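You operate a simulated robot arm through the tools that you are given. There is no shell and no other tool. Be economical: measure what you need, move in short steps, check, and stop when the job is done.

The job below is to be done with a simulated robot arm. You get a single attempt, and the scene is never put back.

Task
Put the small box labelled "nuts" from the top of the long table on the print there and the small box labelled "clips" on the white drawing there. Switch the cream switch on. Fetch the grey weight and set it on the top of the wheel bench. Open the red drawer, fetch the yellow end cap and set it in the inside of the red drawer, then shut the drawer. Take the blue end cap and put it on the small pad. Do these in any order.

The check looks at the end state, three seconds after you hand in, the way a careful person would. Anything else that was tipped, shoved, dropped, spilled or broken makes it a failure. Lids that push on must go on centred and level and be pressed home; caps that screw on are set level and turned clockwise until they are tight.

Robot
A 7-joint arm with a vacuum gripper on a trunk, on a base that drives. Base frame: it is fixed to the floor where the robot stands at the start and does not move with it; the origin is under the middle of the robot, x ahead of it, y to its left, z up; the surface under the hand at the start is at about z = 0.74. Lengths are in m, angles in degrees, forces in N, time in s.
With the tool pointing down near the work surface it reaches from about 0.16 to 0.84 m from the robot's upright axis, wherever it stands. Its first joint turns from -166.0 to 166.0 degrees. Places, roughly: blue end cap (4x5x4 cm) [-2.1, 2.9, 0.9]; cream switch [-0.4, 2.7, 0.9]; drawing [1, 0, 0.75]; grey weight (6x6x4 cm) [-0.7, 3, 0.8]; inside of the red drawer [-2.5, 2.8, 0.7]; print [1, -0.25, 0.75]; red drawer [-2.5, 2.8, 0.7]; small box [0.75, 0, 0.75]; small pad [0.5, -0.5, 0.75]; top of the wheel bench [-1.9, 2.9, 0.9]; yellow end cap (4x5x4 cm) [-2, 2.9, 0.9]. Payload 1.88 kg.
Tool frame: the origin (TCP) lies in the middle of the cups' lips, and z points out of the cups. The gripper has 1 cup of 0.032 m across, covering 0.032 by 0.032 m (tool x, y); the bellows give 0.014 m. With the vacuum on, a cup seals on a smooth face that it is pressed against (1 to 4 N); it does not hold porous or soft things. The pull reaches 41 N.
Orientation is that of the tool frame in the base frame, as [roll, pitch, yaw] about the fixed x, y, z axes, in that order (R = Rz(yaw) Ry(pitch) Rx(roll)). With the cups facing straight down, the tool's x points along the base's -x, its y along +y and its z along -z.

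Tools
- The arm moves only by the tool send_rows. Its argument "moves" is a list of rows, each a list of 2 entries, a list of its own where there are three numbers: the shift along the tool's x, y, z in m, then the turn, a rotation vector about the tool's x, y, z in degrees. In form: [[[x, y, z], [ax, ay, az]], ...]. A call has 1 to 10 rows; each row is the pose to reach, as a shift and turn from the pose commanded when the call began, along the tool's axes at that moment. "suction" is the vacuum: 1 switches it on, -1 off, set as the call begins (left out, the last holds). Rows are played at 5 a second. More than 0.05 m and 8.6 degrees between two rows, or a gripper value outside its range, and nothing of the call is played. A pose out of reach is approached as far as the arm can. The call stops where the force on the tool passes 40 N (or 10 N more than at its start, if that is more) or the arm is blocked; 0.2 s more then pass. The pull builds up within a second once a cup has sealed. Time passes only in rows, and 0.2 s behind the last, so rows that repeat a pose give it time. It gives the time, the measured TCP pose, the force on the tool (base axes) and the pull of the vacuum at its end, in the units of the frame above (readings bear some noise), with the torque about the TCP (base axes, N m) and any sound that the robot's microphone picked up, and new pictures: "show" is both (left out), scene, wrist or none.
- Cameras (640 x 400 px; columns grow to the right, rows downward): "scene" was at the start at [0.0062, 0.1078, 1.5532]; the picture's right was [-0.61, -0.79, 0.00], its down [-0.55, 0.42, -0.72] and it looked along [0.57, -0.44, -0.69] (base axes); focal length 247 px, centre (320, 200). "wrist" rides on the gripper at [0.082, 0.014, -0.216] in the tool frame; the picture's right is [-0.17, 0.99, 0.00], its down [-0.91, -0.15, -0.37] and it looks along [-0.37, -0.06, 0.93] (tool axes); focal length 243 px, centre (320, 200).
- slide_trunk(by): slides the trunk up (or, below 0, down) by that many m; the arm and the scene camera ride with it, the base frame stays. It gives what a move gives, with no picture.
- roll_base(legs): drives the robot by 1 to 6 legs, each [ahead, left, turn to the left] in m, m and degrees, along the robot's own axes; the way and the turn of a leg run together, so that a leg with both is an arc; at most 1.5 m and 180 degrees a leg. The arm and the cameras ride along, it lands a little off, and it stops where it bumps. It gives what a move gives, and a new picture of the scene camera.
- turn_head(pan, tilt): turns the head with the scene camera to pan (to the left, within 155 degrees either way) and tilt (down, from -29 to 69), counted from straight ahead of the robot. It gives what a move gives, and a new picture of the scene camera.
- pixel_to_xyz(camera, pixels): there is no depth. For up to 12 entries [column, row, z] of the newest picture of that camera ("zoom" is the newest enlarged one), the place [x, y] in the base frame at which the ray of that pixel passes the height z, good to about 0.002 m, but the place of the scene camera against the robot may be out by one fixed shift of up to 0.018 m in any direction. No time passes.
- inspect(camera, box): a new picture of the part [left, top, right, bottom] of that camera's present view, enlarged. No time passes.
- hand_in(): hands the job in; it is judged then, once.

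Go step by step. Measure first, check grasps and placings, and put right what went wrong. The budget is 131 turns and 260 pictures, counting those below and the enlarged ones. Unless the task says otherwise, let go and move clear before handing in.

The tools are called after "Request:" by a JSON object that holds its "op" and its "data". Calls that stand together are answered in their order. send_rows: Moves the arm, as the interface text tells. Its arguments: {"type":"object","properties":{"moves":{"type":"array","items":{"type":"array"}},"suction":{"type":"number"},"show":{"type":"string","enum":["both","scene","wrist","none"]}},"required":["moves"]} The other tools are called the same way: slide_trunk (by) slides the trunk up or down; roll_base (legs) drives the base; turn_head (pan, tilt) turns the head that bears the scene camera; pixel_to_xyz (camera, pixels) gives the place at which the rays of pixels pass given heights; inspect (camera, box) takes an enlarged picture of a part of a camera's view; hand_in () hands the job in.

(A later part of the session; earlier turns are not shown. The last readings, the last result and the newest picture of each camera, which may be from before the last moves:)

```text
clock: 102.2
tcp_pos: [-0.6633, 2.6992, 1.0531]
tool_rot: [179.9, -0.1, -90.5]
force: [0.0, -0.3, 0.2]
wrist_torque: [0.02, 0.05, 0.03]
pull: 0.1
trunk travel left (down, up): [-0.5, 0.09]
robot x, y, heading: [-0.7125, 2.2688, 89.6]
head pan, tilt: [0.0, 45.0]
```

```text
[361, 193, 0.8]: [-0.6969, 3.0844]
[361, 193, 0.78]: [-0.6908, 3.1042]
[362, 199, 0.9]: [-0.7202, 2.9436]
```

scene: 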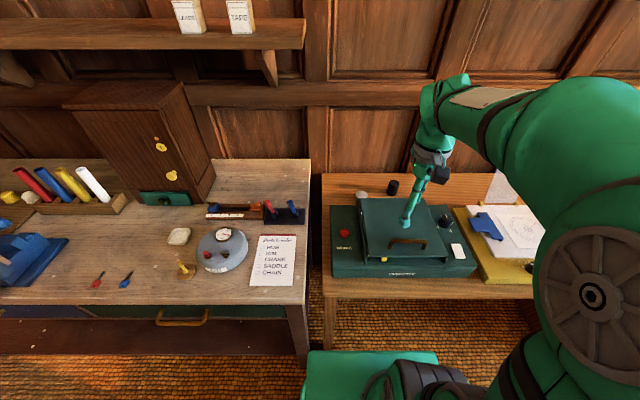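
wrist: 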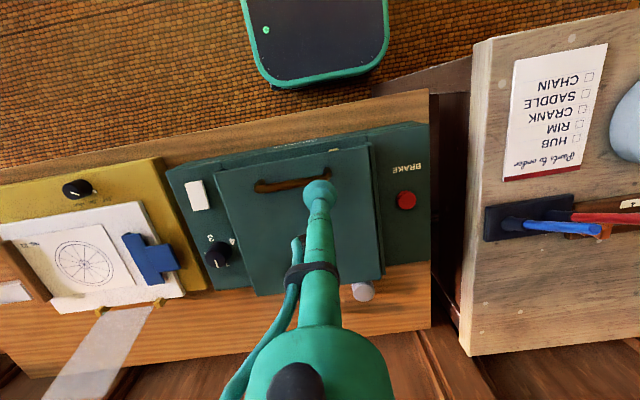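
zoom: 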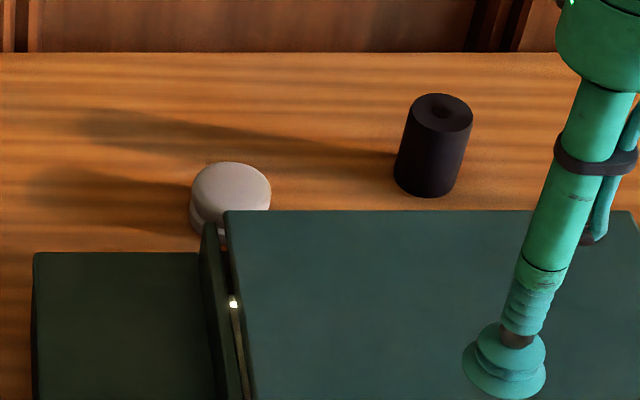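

I'll move the hand to about (-0.70,2.97) for a second sight of the weight.

Request:
{"op": "send_rows", "data": {"moves": [[[-0.045, 0.01, 0], [0, 0, 0]], [[-0.09, 0.02, 0], [0, 0, 0]], [[-0.135, 0.03, 0], [0, 0, 0]], [[-0.18, 0.04, 0], [0, 0, 0]], [[-0.225, 0.04, 0], [0, 0, 0]], [[-0.27, 0.04, 0], [0, 0, 0]], [[-0.27, 0.04, 0], [0, 0, 0]]], "show": "wrist"}}

Request:
{"op": "inspect", "data": {"camera": "wrist", "box": [270, 150, 410, 240]}}

```text
clock: 103.8
tcp_pos: [-0.7012, 2.9713, 1.0507]
tool_rot: [179.9, -0.3, -90.5]
force: [0.3, 0.7, -1.4]
wrist_torque: [0.0, 0.01, 0.02]
pull: 0.1
trunk travel left (down, up): [-0.5, 0.09]
robot x, y, heading: [-0.7109, 2.2702, 90.0]
head pan, tilt: [0.0, 45.0]
```

wrist: 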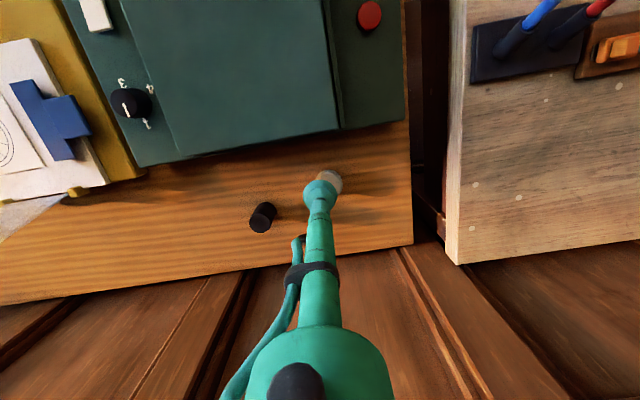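

```text
4.44 times, centred on (340, 195) of wrist
```

zoom: 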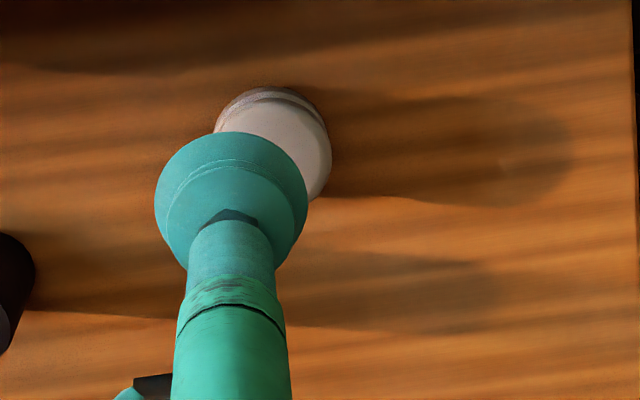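

Request:
{"op": "pixel_to_xyz", "data": {"camera": "wrist", "pixels": [[329.4, 185.6, 0.82], [329.4, 185.6, 0.8], [329.4, 185.6, 0.78], [329.4, 185.6, 0.76], [342.7, 186, 0.8], [329, 172.5, 0.8]]}}

```text
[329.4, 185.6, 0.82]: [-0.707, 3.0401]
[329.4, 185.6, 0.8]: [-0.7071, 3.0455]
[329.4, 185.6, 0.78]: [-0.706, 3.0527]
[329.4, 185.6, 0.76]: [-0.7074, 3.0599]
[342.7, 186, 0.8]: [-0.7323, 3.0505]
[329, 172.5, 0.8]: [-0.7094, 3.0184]
```

Both sights cross at top z≈0.82, centre (-0.707,3.040). I'll descend onto it with the vacuum on.

Request:
{"op": "send_rows", "data": {"moves": [[[-0.035, 0.003, 0], [0, 0, 0]], [[-0.069, 0.006, 0.02], [0, 0, 0]], [[-0.069, 0.006, 0.065], [0, 0, 0]], [[-0.069, 0.006, 0.11], [0, 0, 0]], [[-0.069, 0.006, 0.15], [0, 0, 0]], [[-0.069, 0.006, 0.18], [0, 0, 0]], [[-0.069, 0.006, 0.18], [0, 0, 0]]], "show": "wrist"}}

Request:
{"op": "inspect", "data": {"camera": "wrist", "box": [270, 150, 370, 220]}}

```text
clock: 105.4
tcp_pos: [-0.7062, 3.0373, 0.8709]
tool_rot: [179.9, -0.1, -90.6]
force: [0.6, -0.2, 0.0]
wrist_torque: [0.0, -0.02, -0.02]
pull: 0.0
trunk travel left (down, up): [-0.5, 0.09]
robot x, y, heading: [-0.7173, 2.2719, 90.1]
head pan, tilt: [0.0, 45.0]
```

wrist: 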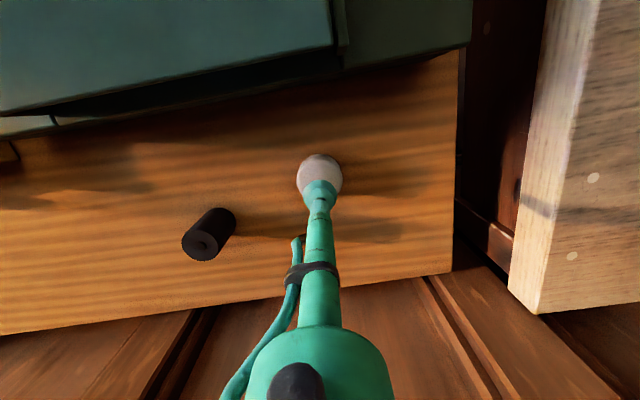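

```text
5.71 times, centred on (320, 185) of wrist
```

zoom: 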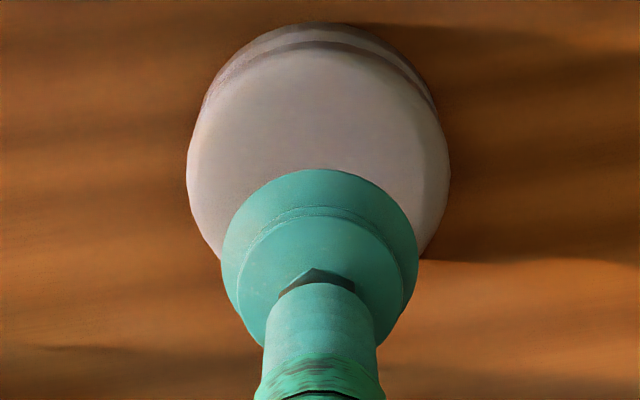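

Request:
{"op": "pixel_to_xyz", "data": {"camera": "zoom", "pixels": [[319, 168, 0.82], [319, 168, 0.81], [188, 165, 0.82], [450, 165, 0.82], [319, 46, 0.82]]}}

```text
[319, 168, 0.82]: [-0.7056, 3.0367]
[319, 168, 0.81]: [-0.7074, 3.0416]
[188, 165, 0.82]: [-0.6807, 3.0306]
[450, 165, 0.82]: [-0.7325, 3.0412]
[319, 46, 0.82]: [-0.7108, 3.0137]
```

Well aligned. I'll press down until it seals.

Request:
{"op": "send_rows", "data": {"moves": [[[-0.001, 0, 0.03], [0, 0, 0]], [[-0.001, 0, 0.045], [0, 0, 0]], [[-0.001, 0, 0.053], [0, 0, 0]], [[-0.001, 0, 0.057], [0, 0, 0]], [[-0.001, 0, 0.057], [0, 0, 0]], [[-0.001, 0, 0.057], [0, 0, 0]]], "suction": 1, "show": "none"}}

```text
clock: 106.8
tcp_pos: [-0.7071, 3.0405, 0.8191]
tool_rot: [180.0, 0.2, -90.5]
force: [-7.0, 6.3, 30.4]
wrist_torque: [-0.02, -0.08, -0.05]
pull: 40.7
trunk travel left (down, up): [-0.5, 0.09]
robot x, y, heading: [-0.7131, 2.2694, 89.9]
head pan, tilt: [0.0, 45.0]
```

Sealed. I'll lift slowly.

Request:
{"op": "send_rows", "data": {"moves": [[[0, 0, -0.02], [0, 0, 0]], [[0, 0, -0.05], [0, 0, 0]], [[0, 0, -0.09], [0, 0, 0]], [[0, 0, -0.13], [0, 0, 0]], [[0, 0, -0.17], [0, 0, 0]], [[0, 0, -0.2], [0, 0, 0]]], "show": "wrist"}}

```text
clock: 108.2
tcp_pos: [-0.7061, 3.0382, 1.0137]
tool_rot: [179.9, -0.2, -90.5]
force: [-0.6, 0.2, -4.9]
wrist_torque: [0.04, -0.03, 0.01]
pull: 41.4
trunk travel left (down, up): [-0.5, 0.09]
robot x, y, heading: [-0.7138, 2.274, 89.8]
head pan, tilt: [0.0, 45.0]
```

wrist: 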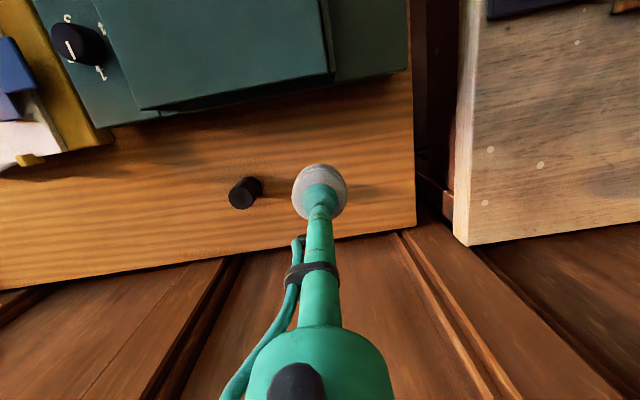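

Lifted (about 0.5 kg). I'll find a free spot on the wheel bench's right back part (wrist px around (540,170)).

Request:
{"op": "pixel_to_xyz", "data": {"camera": "wrist", "pixels": [[470, 60, 0.87], [467, 243, 0.87], [540, 165, 0.87], [510, 15, 0.87], [600, 150, 0.87]]}}

Request:
{"op": "roll_base", "data": {"legs": [[-0.1, 0, 0], [0, 0.4, 0]]}}

Request:
{"op": "turn_head", "data": {"pan": 20, "tilt": 50}}

```text
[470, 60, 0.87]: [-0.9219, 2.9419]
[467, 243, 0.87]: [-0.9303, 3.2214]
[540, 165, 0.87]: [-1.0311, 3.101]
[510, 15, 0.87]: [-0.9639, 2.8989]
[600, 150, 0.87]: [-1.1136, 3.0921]
```

```text
clock: 111.4
tcp_pos: [-1.1022, 2.9411, 1.0147]
tool_rot: [179.9, -0.1, -90.6]
force: [0.1, -0.7, -5.4]
wrist_torque: [0.04, -0.01, 0.01]
pull: 40.5
trunk travel left (down, up): [-0.5, 0.09]
robot x, y, heading: [-1.1133, 2.1726, 90.2]
head pan, tilt: [0.0, 45.0]
```

scene: 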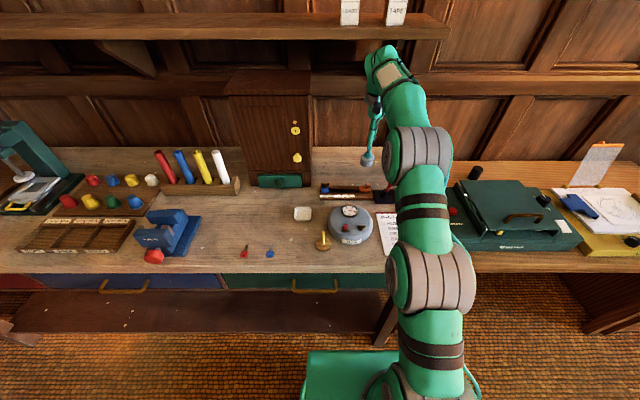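

```text
clock: 112.2
tcp_pos: [-1.1032, 2.9408, 1.0131]
tool_rot: [180.0, -0.2, -90.6]
force: [0.2, 0.0, -4.7]
wrist_torque: [0.01, -0.02, -0.01]
pull: 41.8
trunk travel left (down, up): [-0.5, 0.09]
robot x, y, heading: [-1.1128, 2.171, 89.8]
head pan, tilt: [20.0, 50.0]
```

scene: 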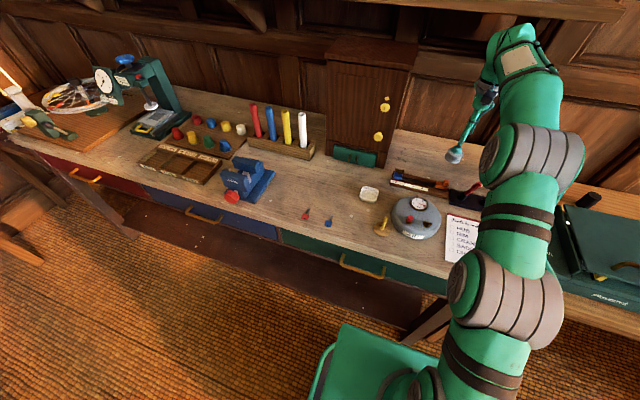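

Request:
{"op": "send_rows", "data": {"moves": [[[0, 0, 0], [0, 0, 0]]], "show": "wrist"}}

Request:
{"op": "inspect", "data": {"camera": "scene", "box": [130, 90, 330, 215]}}

Request:
{"op": "inspect", "data": {"camera": "scene", "box": [280, 130, 500, 270]}}

```text
clock: 112.7
tcp_pos: [-1.1038, 2.9402, 1.0125]
tool_rot: [179.9, -0.2, -90.6]
force: [0.3, 0.8, -4.2]
wrist_torque: [0.04, 0.02, -0.02]
pull: 40.6
trunk travel left (down, up): [-0.5, 0.09]
robot x, y, heading: [-1.1145, 2.1699, 90.1]
head pan, tilt: [20.0, 50.0]
```

wrist: 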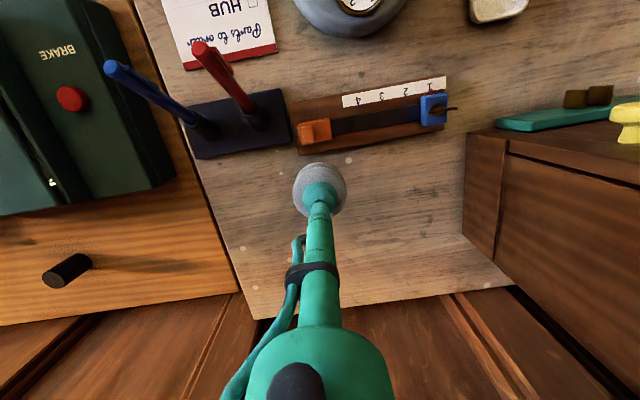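

```text
3.20 times, centred on (230, 152) of scene
```

zoom: 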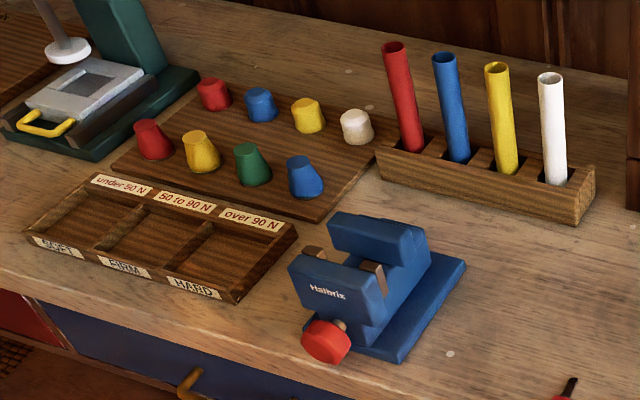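

```text
2.86 times, centred on (390, 200) of scene
```

zoom: 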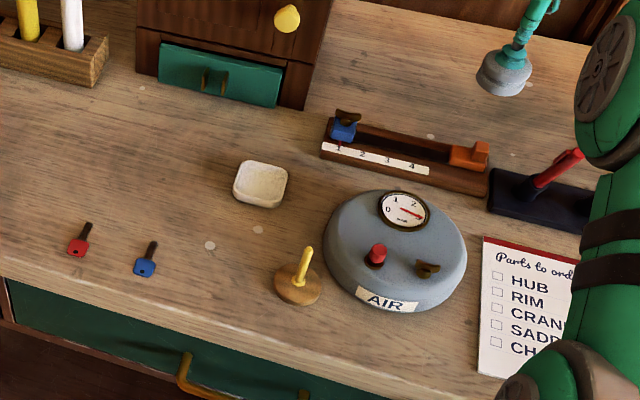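

I'll query a landing spot behind the slider, e.g. px (350,215), and the slider's back edge.

Request:
{"op": "pixel_to_xyz", "data": {"camera": "wrist", "pixels": [[350, 215, 0.86], [300, 155, 0.86], [448, 120, 0.86], [465, 235, 0.86], [225, 250, 0.86], [320, 165, 0.86], [510, 285, 0.86], [262, 318, 0.86]]}}

```text
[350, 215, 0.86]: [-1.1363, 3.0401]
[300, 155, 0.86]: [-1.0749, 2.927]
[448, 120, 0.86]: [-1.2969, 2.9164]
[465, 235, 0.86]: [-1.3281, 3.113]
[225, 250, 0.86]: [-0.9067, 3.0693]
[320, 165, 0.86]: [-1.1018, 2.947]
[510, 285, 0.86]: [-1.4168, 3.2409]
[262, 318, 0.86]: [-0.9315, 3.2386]
```

I'll creep ahead 0.05, then move over (-1.13,3.02).

Request:
{"op": "roll_base", "data": {"legs": [[0.05, 0, 0]]}}

Request:
{"op": "send_rows", "data": {"moves": [[[-0.015, 0.012, 0], [0, 0, 0]], [[-0.03, 0.025, 0.02], [0, 0, 0]], [[-0.03, 0.025, 0.06], [0, 0, 0]], [[-0.03, 0.025, 0.06], [0, 0, 0]]], "show": "wrist"}}

```text
clock: 113.6
tcp_pos: [-1.1036, 2.99, 1.0122]
tool_rot: [179.9, -0.3, -90.6]
force: [-0.1, 1.0, -5.6]
wrist_torque: [0.02, -0.01, 0.01]
pull: 40.6
trunk travel left (down, up): [-0.5, 0.09]
robot x, y, heading: [-1.1104, 2.2185, 89.8]
head pan, tilt: [20.0, 50.0]
```

scene: 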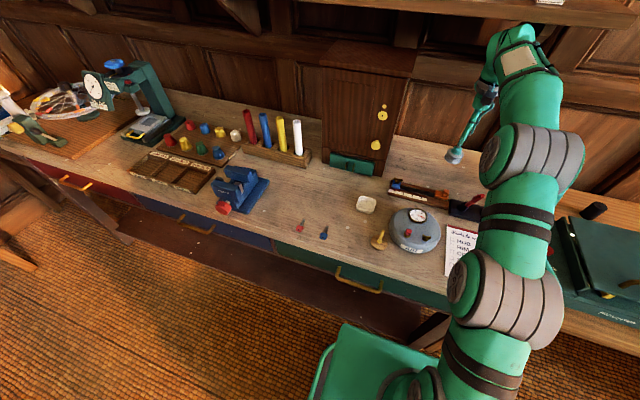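

```text
clock: 114.6
tcp_pos: [-1.1284, 3.019, 0.9538]
tool_rot: [180.0, -0.3, -90.5]
force: [0.3, 0.3, -3.9]
wrist_torque: [0.05, 0.03, 0.01]
pull: 40.3
trunk travel left (down, up): [-0.5, 0.09]
robot x, y, heading: [-1.112, 2.2214, 90.2]
head pan, tilt: [20.0, 50.0]
```

wrist: 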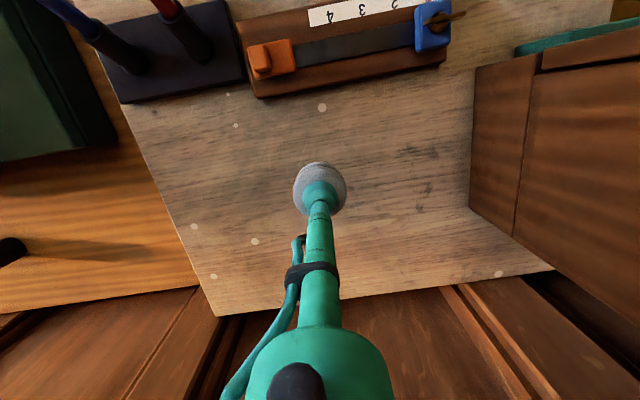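

The spot is free. I'll lower in small steps.

Request:
{"op": "send_rows", "data": {"moves": [[[0, 0, 0.01], [0, 0, 0]], [[0, 0, 0.02], [0, 0, 0]], [[0, 0, 0.027], [0, 0, 0]], [[0, 0, 0.032], [0, 0, 0]], [[0, 0, 0.036], [0, 0, 0]]], "show": "none"}}

```text
clock: 115.8
tcp_pos: [-1.1282, 3.0195, 0.9171]
tool_rot: [179.9, -0.3, -90.5]
force: [0.8, 0.0, -4.2]
wrist_torque: [0.02, 0.01, 0.01]
pull: 40.5
trunk travel left (down, up): [-0.5, 0.09]
robot x, y, heading: [-1.1123, 2.2193, 90.0]
head pan, tilt: [20.0, 50.0]
```

Request:
{"op": "send_rows", "data": {"moves": [[[0, 0, 0.004], [0, 0, 0]], [[0, 0, 0.007], [0, 0, 0]], [[0, 0, 0.01], [0, 0, 0]], [[0, 0, 0.013], [0, 0, 0]], [[0, 0, 0.013], [0, 0, 0]]], "show": "none"}}

```text
clock: 117.0
tcp_pos: [-1.1285, 3.0182, 0.9073]
tool_rot: [179.9, 0.2, -90.6]
force: [2.2, 1.2, 19.0]
wrist_torque: [-0.19, 0.02, -0.04]
pull: 40.4
trunk travel left (down, up): [-0.5, 0.09]
robot x, y, heading: [-1.1154, 2.2255, 90.0]
head pan, tilt: [20.0, 50.0]
```

Contact. I'll release and rise.

Request:
{"op": "send_rows", "data": {"moves": [[[0, 0, -0.002], [0, 0, 0]], [[0, 0, -0.002], [0, 0, 0]], [[0, 0, -0.002], [0, 0, 0]], [[0, 0, -0.006], [0, 0, 0]], [[0, 0, -0.015], [0, 0, 0]], [[0, 0, -0.05], [0, 0, 0]], [[0, 0, -0.09], [0, 0, 0]], [[0.04, 0, -0.11], [0, 0, 0]], [[0.08, 0, -0.13], [0, 0, 0]], [[0.12, 0, -0.14], [0, 0, 0]]], "suction": -1, "show": "wrist"}}

```text
clock: 119.2
tcp_pos: [-1.1294, 2.8956, 1.0474]
tool_rot: [179.9, 0.1, -90.4]
force: [0.5, -1.0, 0.4]
wrist_torque: [0.23, 0.01, -0.03]
pull: 0.0
trunk travel left (down, up): [-0.5, 0.09]
robot x, y, heading: [-1.1108, 2.221, 89.9]
head pan, tilt: [20.0, 50.0]
```

wrist: 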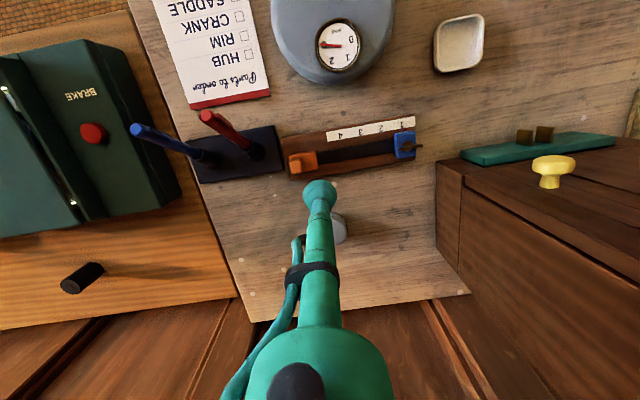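

The weight stands at (335,228). I'll retract the arm before driving left past the cabinet.

Request:
{"op": "send_rows", "data": {"moves": [[[0.045, 0, -0.01], [0, 0, 0]], [[0.09, 0, -0.02], [0, 0, 0]], [[0.135, 0, -0.03], [0, 0, 0]], [[0.18, 0, -0.04], [0, 0, 0]], [[0.225, 0, -0.05], [0, 0, 0]], [[0.27, 0, -0.06], [0, 0, 0]]], "show": "none"}}

Request:
{"op": "roll_base", "data": {"legs": [[-0.08, 0.9, 0]]}}

Request:
{"op": "turn_head", "data": {"pan": 15, "tilt": 50}}

Request:
{"op": "send_rows", "data": {"moves": [[[0, 0, 0], [0, 0, 0]]], "show": "wrist"}}

```text
clock: 120.6
tcp_pos: [-1.1336, 2.6288, 1.107]
tool_rot: [179.9, -0.4, -90.5]
force: [-0.4, -0.2, -0.4]
wrist_torque: [-0.04, 0.01, 0.0]
pull: 0.0
trunk travel left (down, up): [-0.5, 0.09]
robot x, y, heading: [-1.1124, 2.2233, 90.0]
head pan, tilt: [20.0, 50.0]
```

```text
clock: 125.2
tcp_pos: [-2.0166, 2.5462, 1.1061]
tool_rot: [179.8, -0.3, -90.0]
force: [-0.6, 0.2, 0.4]
wrist_torque: [-0.03, 0.01, -0.01]
pull: 0.1
trunk travel left (down, up): [-0.5, 0.09]
robot x, y, heading: [-1.9931, 2.1375, 90.3]
head pan, tilt: [20.0, 50.0]
```

scene: 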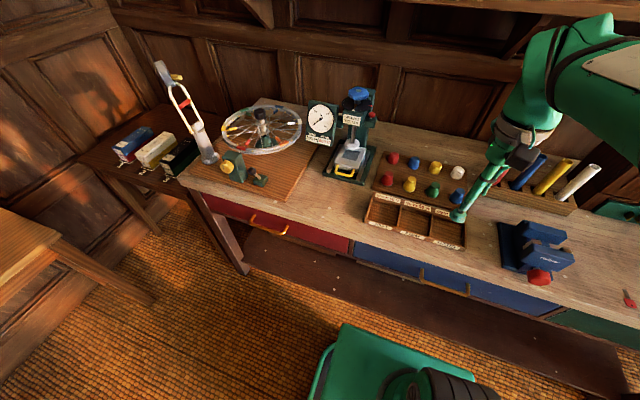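

```text
clock: 125.9
tcp_pos: [-2.0175, 2.5454, 1.1057]
tool_rot: [179.9, -0.2, -90.0]
force: [-0.9, 0.6, 0.0]
wrist_torque: [-0.04, 0.01, -0.01]
pull: 0.0
trunk travel left (down, up): [-0.5, 0.09]
robot x, y, heading: [-1.9928, 2.1402, 90.8]
head pan, tilt: [15.0, 50.0]
```

scene: 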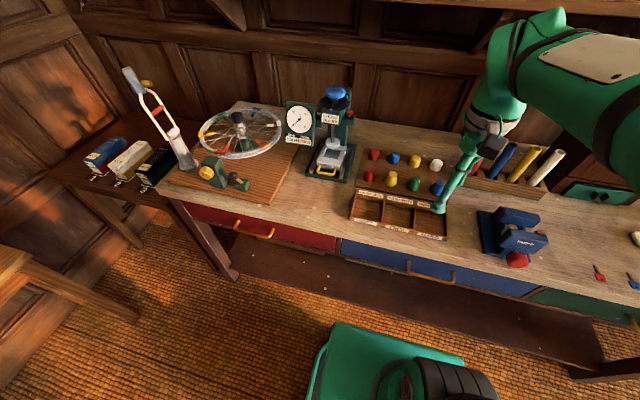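

```text
clock: 126.3
tcp_pos: [-2.0174, 2.5455, 1.1058]
tool_rot: [179.9, -0.4, -90.0]
force: [0.4, 0.1, -0.3]
wrist_torque: [0.01, -0.01, -0.02]
pull: 0.1
trunk travel left (down, up): [-0.5, 0.09]
robot x, y, heading: [-1.9916, 2.1339, 90.5]
head pan, tilt: [15.0, 50.0]
```

wrist: 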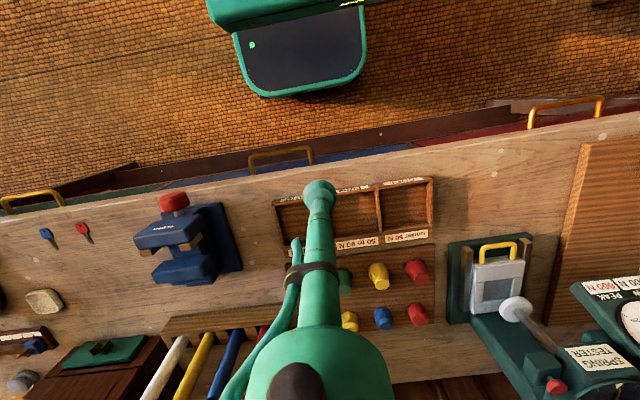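

Request:
{"op": "inspect", "data": {"camera": "scene", "box": [345, 135, 465, 210]}}

Request:
{"op": "pixel_to_xyz", "data": {"camera": "scene", "pixels": [[375, 156, 0.9], [394, 158, 0.9], [414, 161, 0.9], [436, 165, 0.9], [367, 176, 0.9], [390, 179, 0.9], [414, 184, 0.9], [437, 187, 0.9], [254, 228, 0.76], [200, 215, 0.8], [338, 240, 0.8]]}}

Request:
{"op": "inspect", "data": {"camera": "scene", "box": [170, 190, 350, 290]}}

```text
5.33 times, centred on (405, 172) of scene
```

zoom: 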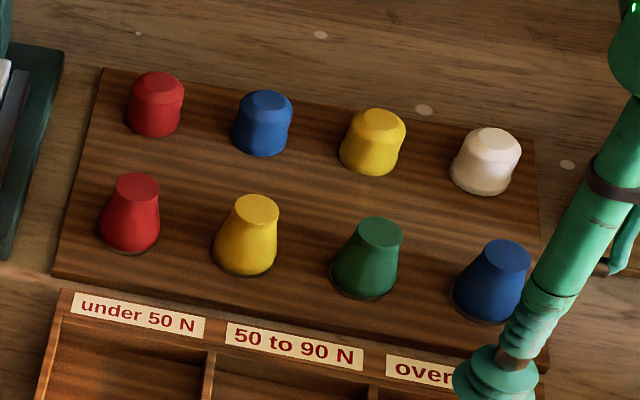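

```text
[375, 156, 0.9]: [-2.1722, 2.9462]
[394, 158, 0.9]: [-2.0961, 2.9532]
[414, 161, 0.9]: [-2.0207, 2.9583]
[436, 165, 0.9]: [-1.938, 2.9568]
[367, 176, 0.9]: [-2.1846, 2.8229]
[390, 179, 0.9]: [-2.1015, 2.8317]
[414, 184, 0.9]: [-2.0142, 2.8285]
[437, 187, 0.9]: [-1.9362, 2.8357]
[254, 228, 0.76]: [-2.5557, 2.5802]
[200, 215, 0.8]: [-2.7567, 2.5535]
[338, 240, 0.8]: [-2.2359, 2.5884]
```

```text
3.56 times, centred on (260, 240) of scene
```

zoom: 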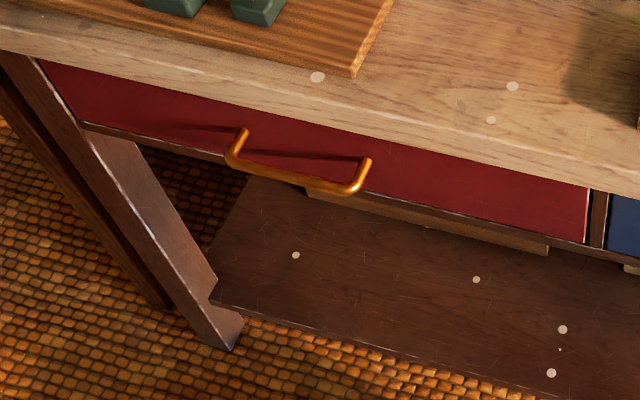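

The back row (blue at -2.10, yellow at -2.02) matches the listed end caps. First I'll open the red drawer: move in front of it, further back.

Request:
{"op": "roll_base", "data": {"legs": [[-0.3, 0.39, -0.5]]}}

Request:
{"op": "turn_head", "data": {"pan": 10, "tilt": 45}}

Request:
{"op": "inspect", "data": {"camera": "scene", "box": [210, 160, 410, 285]}}

```text
clock: 129.2
tcp_pos: [-2.4122, 2.2397, 1.1053]
tool_rot: [179.9, -0.3, -90.0]
force: [0.1, -0.5, 0.1]
wrist_torque: [0.0, 0.01, 0.03]
pull: 0.1
trunk travel left (down, up): [-0.5, 0.09]
robot x, y, heading: [-2.3904, 1.8312, 90.6]
head pan, tilt: [15.0, 50.0]
```

scene: 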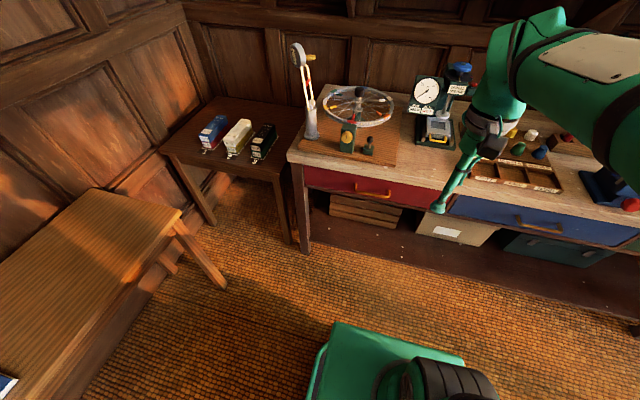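

```text
clock: 129.9
tcp_pos: [-2.4123, 2.2385, 1.1051]
tool_rot: [179.9, -0.3, -90.0]
force: [-0.2, 0.0, -0.6]
wrist_torque: [0.02, 0.02, 0.03]
pull: 0.0
trunk travel left (down, up): [-0.5, 0.09]
robot x, y, heading: [-2.3871, 1.8277, 90.6]
head pan, tilt: [10.0, 45.0]
```

scene: 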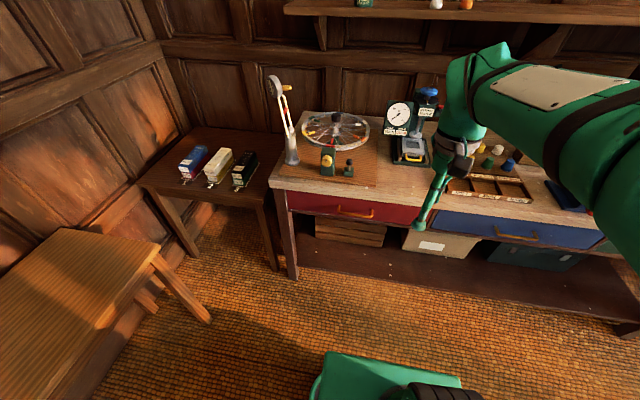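

```text
3.20 times, centred on (310, 222) of scene
```

zoom: 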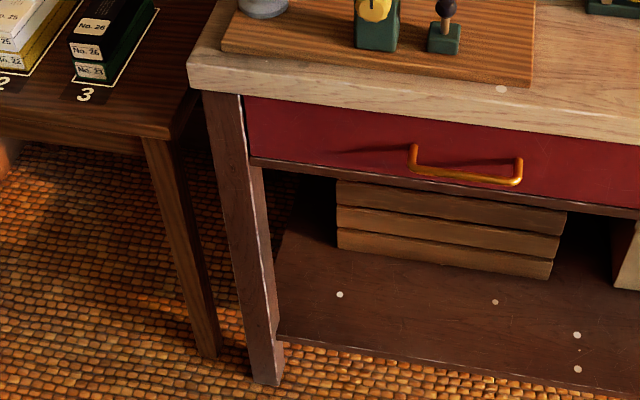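

Request:
{"op": "pixel_to_xyz", "data": {"camera": "zoom", "pixels": [[246, 97, 0.82], [246, 97, 0.8], [250, 157, 0.72], [250, 157, 0.7], [250, 157, 0.68], [188, 62, 0.865], [412, 150, 0.76], [520, 165, 0.76], [413, 172, 0.74], [522, 183, 0.74], [590, 160, 0.76]]}}

```text
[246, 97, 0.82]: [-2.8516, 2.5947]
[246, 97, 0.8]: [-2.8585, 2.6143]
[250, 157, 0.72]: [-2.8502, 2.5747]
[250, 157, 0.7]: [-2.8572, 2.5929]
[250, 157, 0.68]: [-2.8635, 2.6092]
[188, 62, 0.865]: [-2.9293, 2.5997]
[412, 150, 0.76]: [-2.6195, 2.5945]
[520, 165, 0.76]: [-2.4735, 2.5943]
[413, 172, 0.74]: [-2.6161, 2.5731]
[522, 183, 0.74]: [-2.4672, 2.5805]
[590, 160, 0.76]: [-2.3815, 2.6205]
```

The drawer face is at y≈2.61, z≈0.70–0.81, with the handle at x -2.62…-2.47. I'll turn the cup to face +y (rotate -90° about tool y) while coming to (−2.41, 2.42, 0.95).

Request:
{"op": "send_rows", "data": {"moves": [[[-0.02, 0, 0.016], [0, -8.5, 0]], [[-0.04, 0, 0.032], [0, -17, 0]], [[-0.06, 0, 0.048], [0, -25.5, 0]], [[-0.08, 0, 0.064], [0, -34, 0]], [[-0.1, 0, 0.08], [0, -42.5, 0]], [[-0.12, 0, 0.096], [0, -51, 0]], [[-0.14, 0, 0.112], [0, -59.5, 0]], [[-0.16, 0, 0.128], [0, -68, 0]], [[-0.17, 0, 0.144], [0, -76.5, 0]], [[-0.18, 0, 0.155], [0, -85, 0]]], "show": "both"}}

```text
clock: 131.4
tcp_pos: [-2.403, 2.3827, 0.9549]
tool_rot: [-178.1, 43.9, -89.4]
force: [0.9, -0.4, -0.4]
wrist_torque: [0.03, 0.01, 0.02]
pull: 0.1
trunk travel left (down, up): [-0.5, 0.09]
robot x, y, heading: [-2.3895, 1.8306, 90.4]
head pan, tilt: [10.0, 45.0]
stopped in row 7: the arm was blocked; the commanded pose is now the measured one
```

scene: 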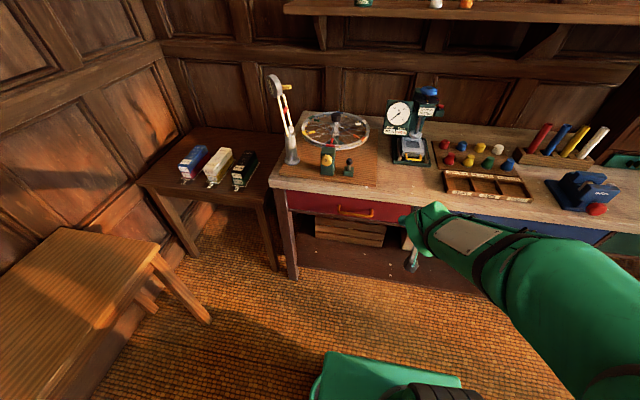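
wrist: 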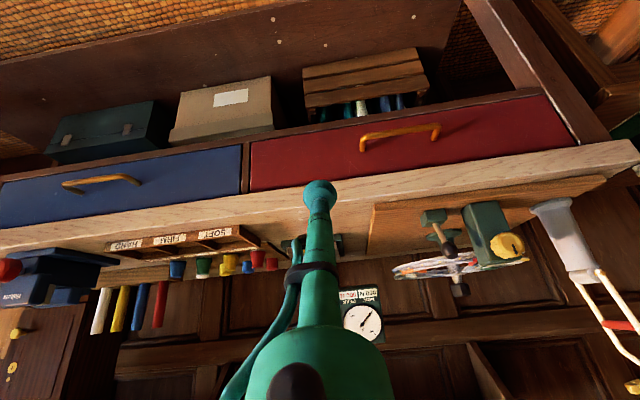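

The arm was blocked at about 44° of tilt. Lowering the trunk should give the wrist more room, so I'll slide it down 0.25 and continue turning.

Request:
{"op": "slide_trunk", "data": {"by": -0.25}}

Request:
{"op": "send_rows", "data": {"moves": [[[0, 0, -0.03], [0, 0, 0]], [[0, 0, -0.06], [0, -4, 0]], [[0, 0, -0.08], [0, -8, 0]], [[0, 0, -0.1], [0, -12, 0]], [[0, 0, -0.12], [0, -16, 0]], [[0, 0, -0.14], [0, -20, 0]], [[0, 0, -0.15], [0, -25, 0]]], "show": "scene"}}

```text
clock: 134.0
tcp_pos: [-2.4055, 2.383, 0.6914]
tool_rot: [-178.0, 42.3, -88.9]
force: [-0.5, 0.6, -0.5]
wrist_torque: [0.0, 0.01, 0.01]
pull: 0.1
trunk travel left (down, up): [-0.25, 0.34]
robot x, y, heading: [-2.3836, 1.8315, 90.5]
head pan, tilt: [10.0, 45.0]
```

```text
clock: 134.7
tcp_pos: [-2.3932, 2.3163, 0.6355]
tool_rot: [-176.4, 33.9, -89.0]
force: [-0.2, 0.1, 0.4]
wrist_torque: [0.0, -0.03, -0.03]
pull: 0.0
trunk travel left (down, up): [-0.25, 0.34]
robot x, y, heading: [-2.3887, 1.8308, 90.8]
head pan, tilt: [10.0, 45.0]
stopped in row 3: the arm was blocked; the commanded pose is now the measured one
```

scene: 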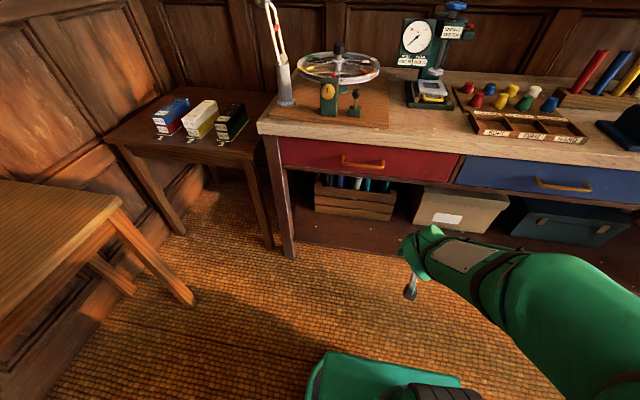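

It was blocked again because the hand was too close in. I'll go outward and up first, then turn.

Request:
{"op": "send_rows", "data": {"moves": [[[-0.04, 0, -0.012], [0, 0, 0]], [[-0.08, 0, -0.024], [0, 0, 0]], [[-0.12, 0, -0.036], [0, 0, 0]], [[-0.16, 0, -0.048], [0, 0, 0]], [[-0.203, 0, -0.062], [0, 0, 0]], [[-0.203, 0, -0.062], [0, -8, 0]], [[-0.203, 0, -0.062], [0, -16, 0]], [[-0.203, 0, -0.062], [0, -24, 0]], [[-0.203, 0, -0.062], [0, -32, 0]], [[-0.203, 0, -0.062], [0, -40, 0]]], "show": "scene"}}

```text
clock: 136.7
tcp_pos: [-2.391, 2.4789, 0.7009]
tool_rot: [-172.8, 49.0, -85.7]
force: [-0.3, 0.3, -0.2]
wrist_torque: [0.13, -0.02, 0.04]
pull: 0.0
out of reach, approached as far as the arm can: row 10
trunk travel left (down, up): [-0.25, 0.34]
robot x, y, heading: [-2.3853, 1.831, 90.5]
head pan, tilt: [10.0, 45.0]
stopped in row 10: the arm was blocked; the commanded pose is now the measured one
```

scene: 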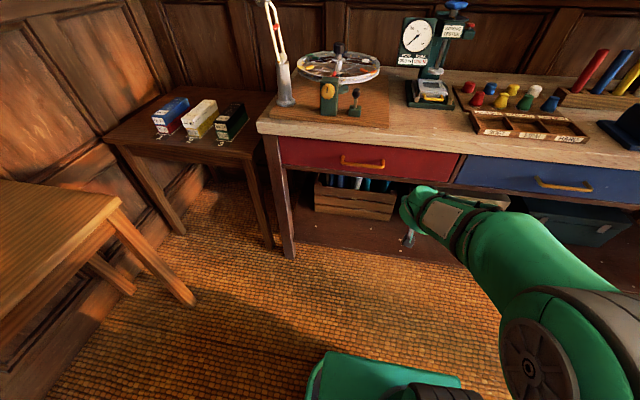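

More reach gives more tilt, so I'll lower the trunk further, back the base 0.17, and extend. I can then pull the drawer by rolling the base back.

Request:
{"op": "roll_base", "data": {"legs": [[-0.17, 0, 0]]}}

Request:
{"op": "slide_trunk", "data": {"by": -0.2}}

Request:
{"op": "send_rows", "data": {"moves": [[[-0.044, 0, -0.006], [0, 0, 0]], [[-0.088, 0, -0.012], [0, 0, 0]], [[-0.132, 0, -0.018], [0, 0, 0]], [[-0.176, 0, -0.024], [0, 0, 0]], [[-0.22, 0, -0.03], [0, 0, 0]], [[-0.264, 0, -0.036], [0, 0, 0]], [[-0.308, 0, -0.042], [0, -4, 0]], [[-0.308, 0, -0.042], [0, -12, 0]], [[-0.308, 0, -0.042], [0, -20, 0]], [[-0.308, 0, -0.042], [0, -28, 0]]], "show": "scene"}}

```text
clock: 138.2
tcp_pos: [-2.3924, 2.3083, 0.696]
tool_rot: [-172.7, 48.3, -85.4]
force: [-0.2, 0.5, 0.0]
wrist_torque: [0.0, 0.02, 0.04]
pull: 0.1
trunk travel left (down, up): [-0.25, 0.34]
robot x, y, heading: [-2.3855, 1.6612, 90.6]
head pan, tilt: [10.0, 45.0]
```

scene: 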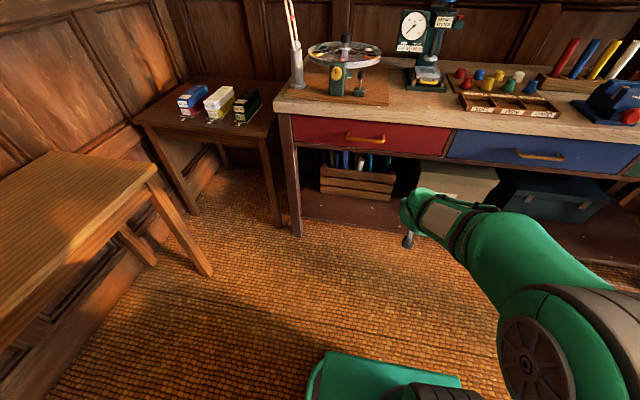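

```text
clock: 140.3
tcp_pos: [-2.3916, 2.3057, 0.4913]
tool_rot: [-172.8, 47.7, -85.5]
force: [-1.1, 0.4, -0.7]
wrist_torque: [0.0, -0.02, 0.01]
pull: 0.1
trunk travel left (down, up): [-0.05, 0.54]
robot x, y, heading: [-2.3867, 1.6604, 90.9]
head pan, tilt: [10.0, 45.0]
```

```text
clock: 142.8
tcp_pos: [-2.4094, 2.4537, 0.9639]
tool_rot: [-82.2, 86.4, 5.9]
force: [0.3, 0.5, 1.3]
wrist_torque: [-0.12, -0.01, 0.0]
pull: 0.0
trunk travel left (down, up): [-0.05, 0.54]
robot x, y, heading: [-2.3872, 1.6649, 90.7]
head pan, tilt: [10.0, 45.0]
stopped in row 10: the arm was blocked; the commanded pose is now the measured one
```

scene: 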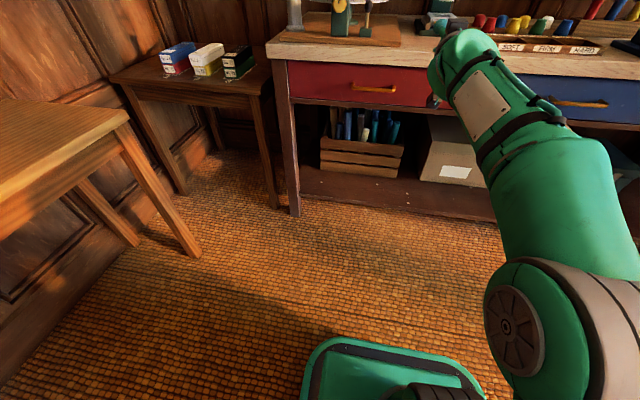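

The tool is now nearly horizontal, facing +y, at z=0.96. I'll lower it to z≈0.76 along tool x, with the small angle corrections.

Request:
{"op": "send_rows", "data": {"moves": [[[0.03, -0.005, 0], [-0.5, 0, 1]], [[0.06, -0.01, 0], [-1, 0, 2]], [[0.09, -0.012, 0], [-1.5, 0, 3]], [[0.12, -0.012, 0], [-1.9, 0, 3.6]], [[0.15, -0.012, 0], [-1.9, 0, 3.6]], [[0.18, -0.012, 0], [-1.9, 0, 3.6]], [[0.203, -0.012, 0], [-1.9, 0, 3.6]], [[0.203, -0.012, 0], [-1.9, 0, 3.6]]], "show": "both"}}

```text
clock: 144.8
tcp_pos: [-2.379, 2.4677, 0.687]
tool_rot: [-175.5, 76.9, -89.1]
force: [-0.6, -0.1, -0.4]
wrist_torque: [-0.01, -0.01, 0.01]
pull: 0.0
out of reach, approached as far as the arm can: row 3, 4, 5, 6, 7
trunk travel left (down, up): [-0.05, 0.54]
robot x, y, heading: [-2.3886, 1.6615, 90.8]
head pan, tilt: [10.0, 45.0]
stopped in row 8: the arm was blocked; the commanded pose is now the measured one
```

scene: 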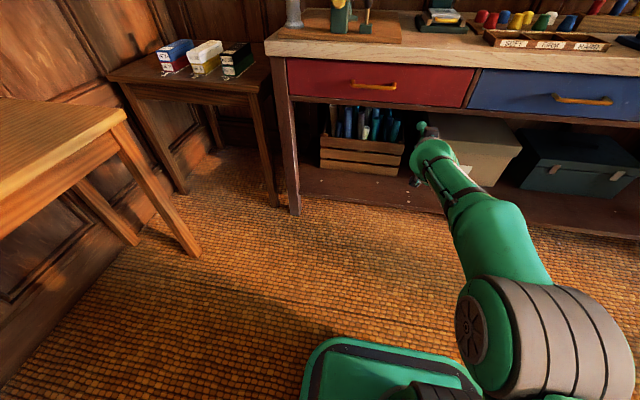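
wrist: 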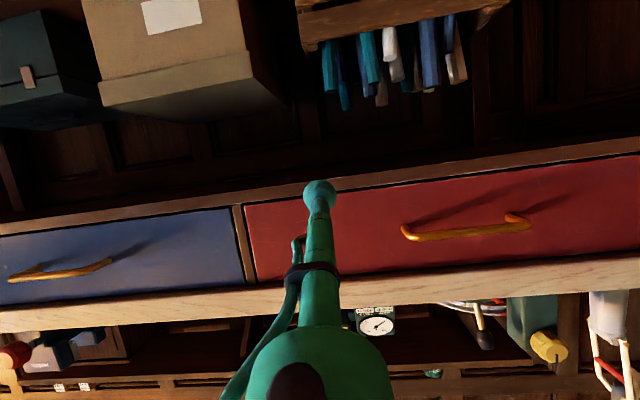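

Now at 77° with z=0.69, and the drawer and handle are in view. I'll raise and extend with the last 13°.

Request:
{"op": "send_rows", "data": {"moves": [[[-0.02, 0, 0.008], [-1, -3, 0]], [[-0.04, 0, 0.016], [-2, -6, 0]], [[-0.06, 0, 0.025], [-3, -9, 0]], [[-0.079, 0, 0.033], [-3.5, -13, 0]], [[-0.079, 0, 0.033], [-3.5, -13, 0]]], "show": "wrist"}}

```text
clock: 145.9
tcp_pos: [-2.3947, 2.5124, 0.757]
tool_rot: [-162.5, 86.2, -75.6]
force: [-0.4, 0.1, 0.0]
wrist_torque: [0.01, -0.01, 0.01]
pull: 0.1
out of reach, approached as far as the arm can: row 3, 4, 5
trunk travel left (down, up): [-0.05, 0.54]
robot x, y, heading: [-2.3855, 1.6622, 90.9]
head pan, tilt: [10.0, 45.0]
```

wrist: 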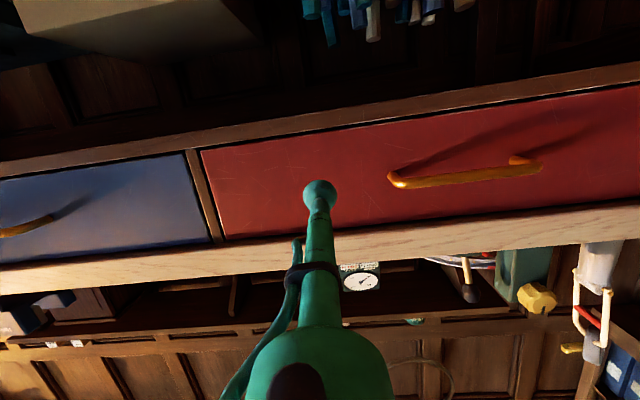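

Nearly square to the face (within 4°), beside the handle. I'll roll the base 0.06 ahead to come close.

Request:
{"op": "roll_base", "data": {"legs": [[0.06, 0, 0]]}}

Request:
{"op": "send_rows", "data": {"moves": [[[0, 0, 0.008], [0, 0, 0]], [[0, 0, 0.016], [0, 0, 0]], [[0, 0, 0.016], [0, 0, 0]]], "suction": 1, "show": "wrist"}}

```text
clock: 146.9
tcp_pos: [-2.396, 2.5723, 0.7577]
tool_rot: [-163.0, 86.2, -76.0]
force: [-0.6, -0.8, -0.4]
wrist_torque: [0.0, 0.0, 0.02]
pull: 0.0
trunk travel left (down, up): [-0.05, 0.54]
robot x, y, heading: [-2.3878, 1.7224, 90.8]
head pan, tilt: [10.0, 45.0]
```

scene: 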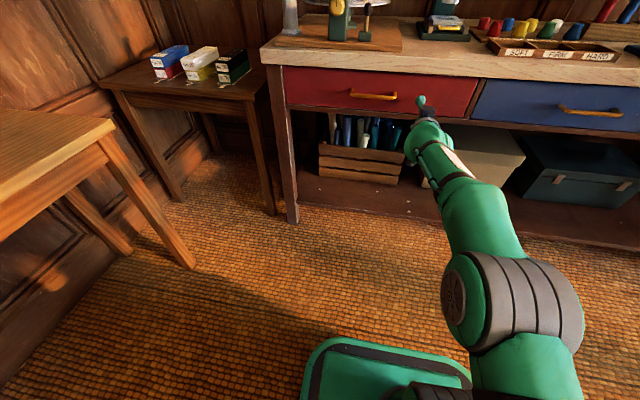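

```text
clock: 147.7
tcp_pos: [-2.3954, 2.5894, 0.7548]
tool_rot: [-163.7, 86.2, -76.8]
force: [1.0, 2.9, -2.8]
wrist_torque: [0.37, 0.05, 0.38]
pull: 40.4
trunk travel left (down, up): [-0.05, 0.54]
robot x, y, heading: [-2.3898, 1.7279, 90.7]
head pan, tilt: [10.0, 45.0]
```

wrist: 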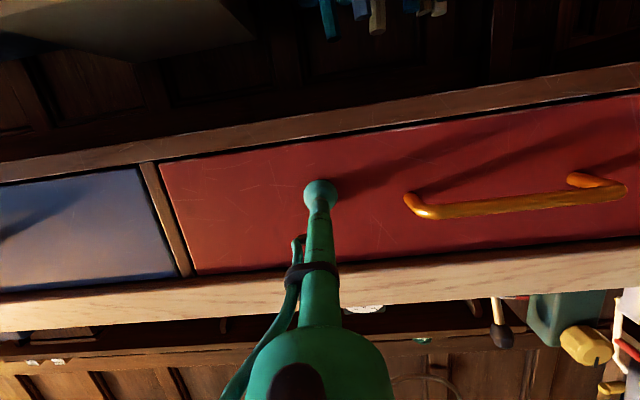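

Sealed on the drawer front (pull 40). I'll roll back 0.06 to test.

Request:
{"op": "roll_base", "data": {"legs": [[-0.06, 0, 0]]}}

```text
clock: 148.7
tcp_pos: [-2.3947, 2.5285, 0.7555]
tool_rot: [-163.3, 86.2, -76.3]
force: [4.9, 0.7, -4.4]
wrist_torque: [0.35, -0.04, 0.36]
pull: 40.6
trunk travel left (down, up): [-0.05, 0.54]
robot x, y, heading: [-2.3845, 1.6663, 90.7]
head pan, tilt: [10.0, 45.0]
```

scene: 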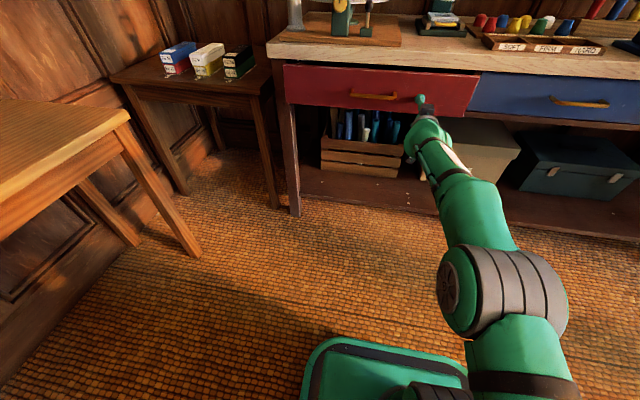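

The drawer is moving. I'll pull 0.14 more.

Request:
{"op": "roll_base", "data": {"legs": [[-0.14, 0, 0]]}}

```text
clock: 150.0
tcp_pos: [-2.395, 2.3891, 0.7548]
tool_rot: [-162.5, 86.1, -75.4]
force: [-8.2, 2.4, -2.8]
wrist_torque: [0.4, -0.09, 0.23]
pull: 40.8
trunk travel left (down, up): [-0.05, 0.54]
robot x, y, heading: [-2.3832, 1.52, 90.7]
head pan, tilt: [10.0, 45.0]
```

scene: 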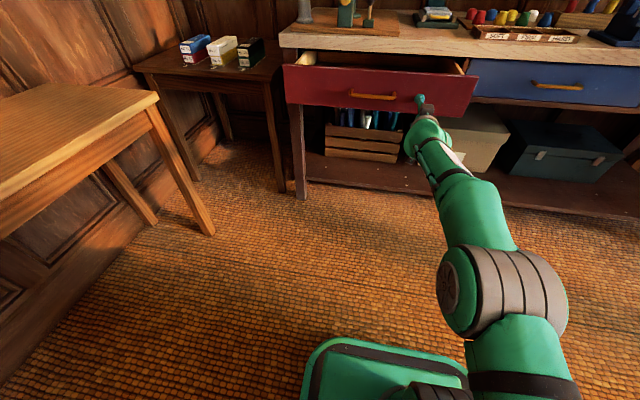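

The drawer is open about 0.20 m. I'll release and back off 0.1.

Request:
{"op": "send_rows", "data": {"moves": [[[0, 0, 0], [0, 0, 0]], [[0, 0, 0], [0, 0, 0]], [[0, 0, 0], [0, 0, 0]], [[0, 0, 0], [0, 0, 0]]], "suction": -1, "show": "none"}}

Request:
{"op": "roll_base", "data": {"legs": [[-0.12, 0, 0]]}}

```text
clock: 151.0
tcp_pos: [-2.3948, 2.3874, 0.7552]
tool_rot: [-162.8, 86.2, -75.8]
force: [0.4, -0.6, -0.6]
wrist_torque: [0.01, -0.02, 0.02]
pull: 0.2
trunk travel left (down, up): [-0.05, 0.54]
robot x, y, heading: [-2.3829, 1.5169, 91.0]
head pan, tilt: [10.0, 45.0]
```

```text
clock: 152.3
tcp_pos: [-2.3914, 2.268, 0.7545]
tool_rot: [-162.8, 86.1, -75.8]
force: [0.7, -0.9, -0.2]
wrist_torque: [-0.01, -0.04, -0.01]
pull: 0.1
trunk travel left (down, up): [-0.05, 0.54]
robot x, y, heading: [-2.384, 1.4046, 91.0]
head pan, tilt: [10.0, 45.0]
```

scene: 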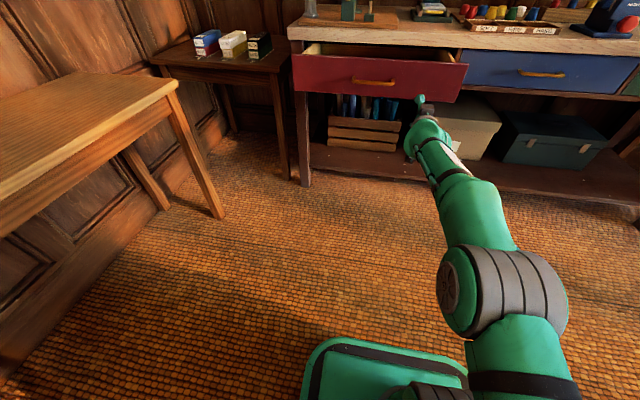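

Now I'll raise the trunk back and turn the tool down again while retracting.

Request:
{"op": "slide_trunk", "data": {"by": 0.45}}

Request:
{"op": "send_rows", "data": {"moves": [[[0.012, 0, -0.035], [0, 8.5, 0]], [[0.024, 0, -0.07], [0, 17, 0]], [[0.036, 0, -0.105], [0, 25.5, 0]], [[0.048, 0, -0.14], [0, 34, 0]], [[0.06, 0, -0.175], [0, 42.5, 0]], [[0.072, 0, -0.21], [0, 51, 0]], [[0.084, 0, -0.245], [0, 59.5, 0]], [[0.096, 0, -0.28], [0, 68, 0]], [[0.108, 0, -0.315], [0, 76.5, 0]], [[0.12, 0, -0.35], [0, 85, 0]]], "show": "scene"}}

```text
refused: 0.45 is not a number from -0.4 to 0.4
```

```text
clock: 154.5
tcp_pos: [-2.4082, 1.9114, 0.6578]
tool_rot: [-178.9, 1.1, -92.9]
force: [0.0, -0.7, 0.7]
wrist_torque: [0.04, -0.07, 0.01]
pull: 0.2
trunk travel left (down, up): [-0.05, 0.54]
robot x, y, heading: [-2.3795, 1.4018, 91.1]
head pan, tilt: [10.0, 45.0]
```

scene: 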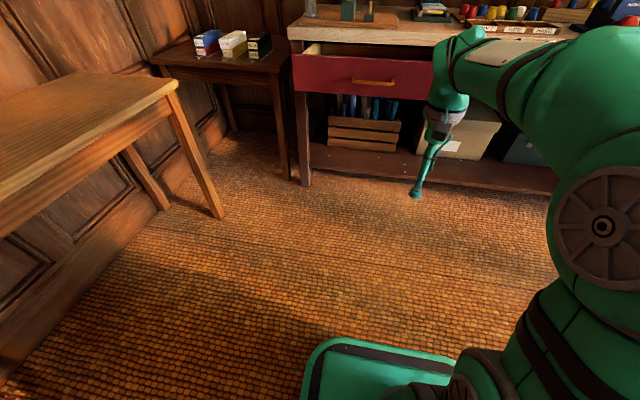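

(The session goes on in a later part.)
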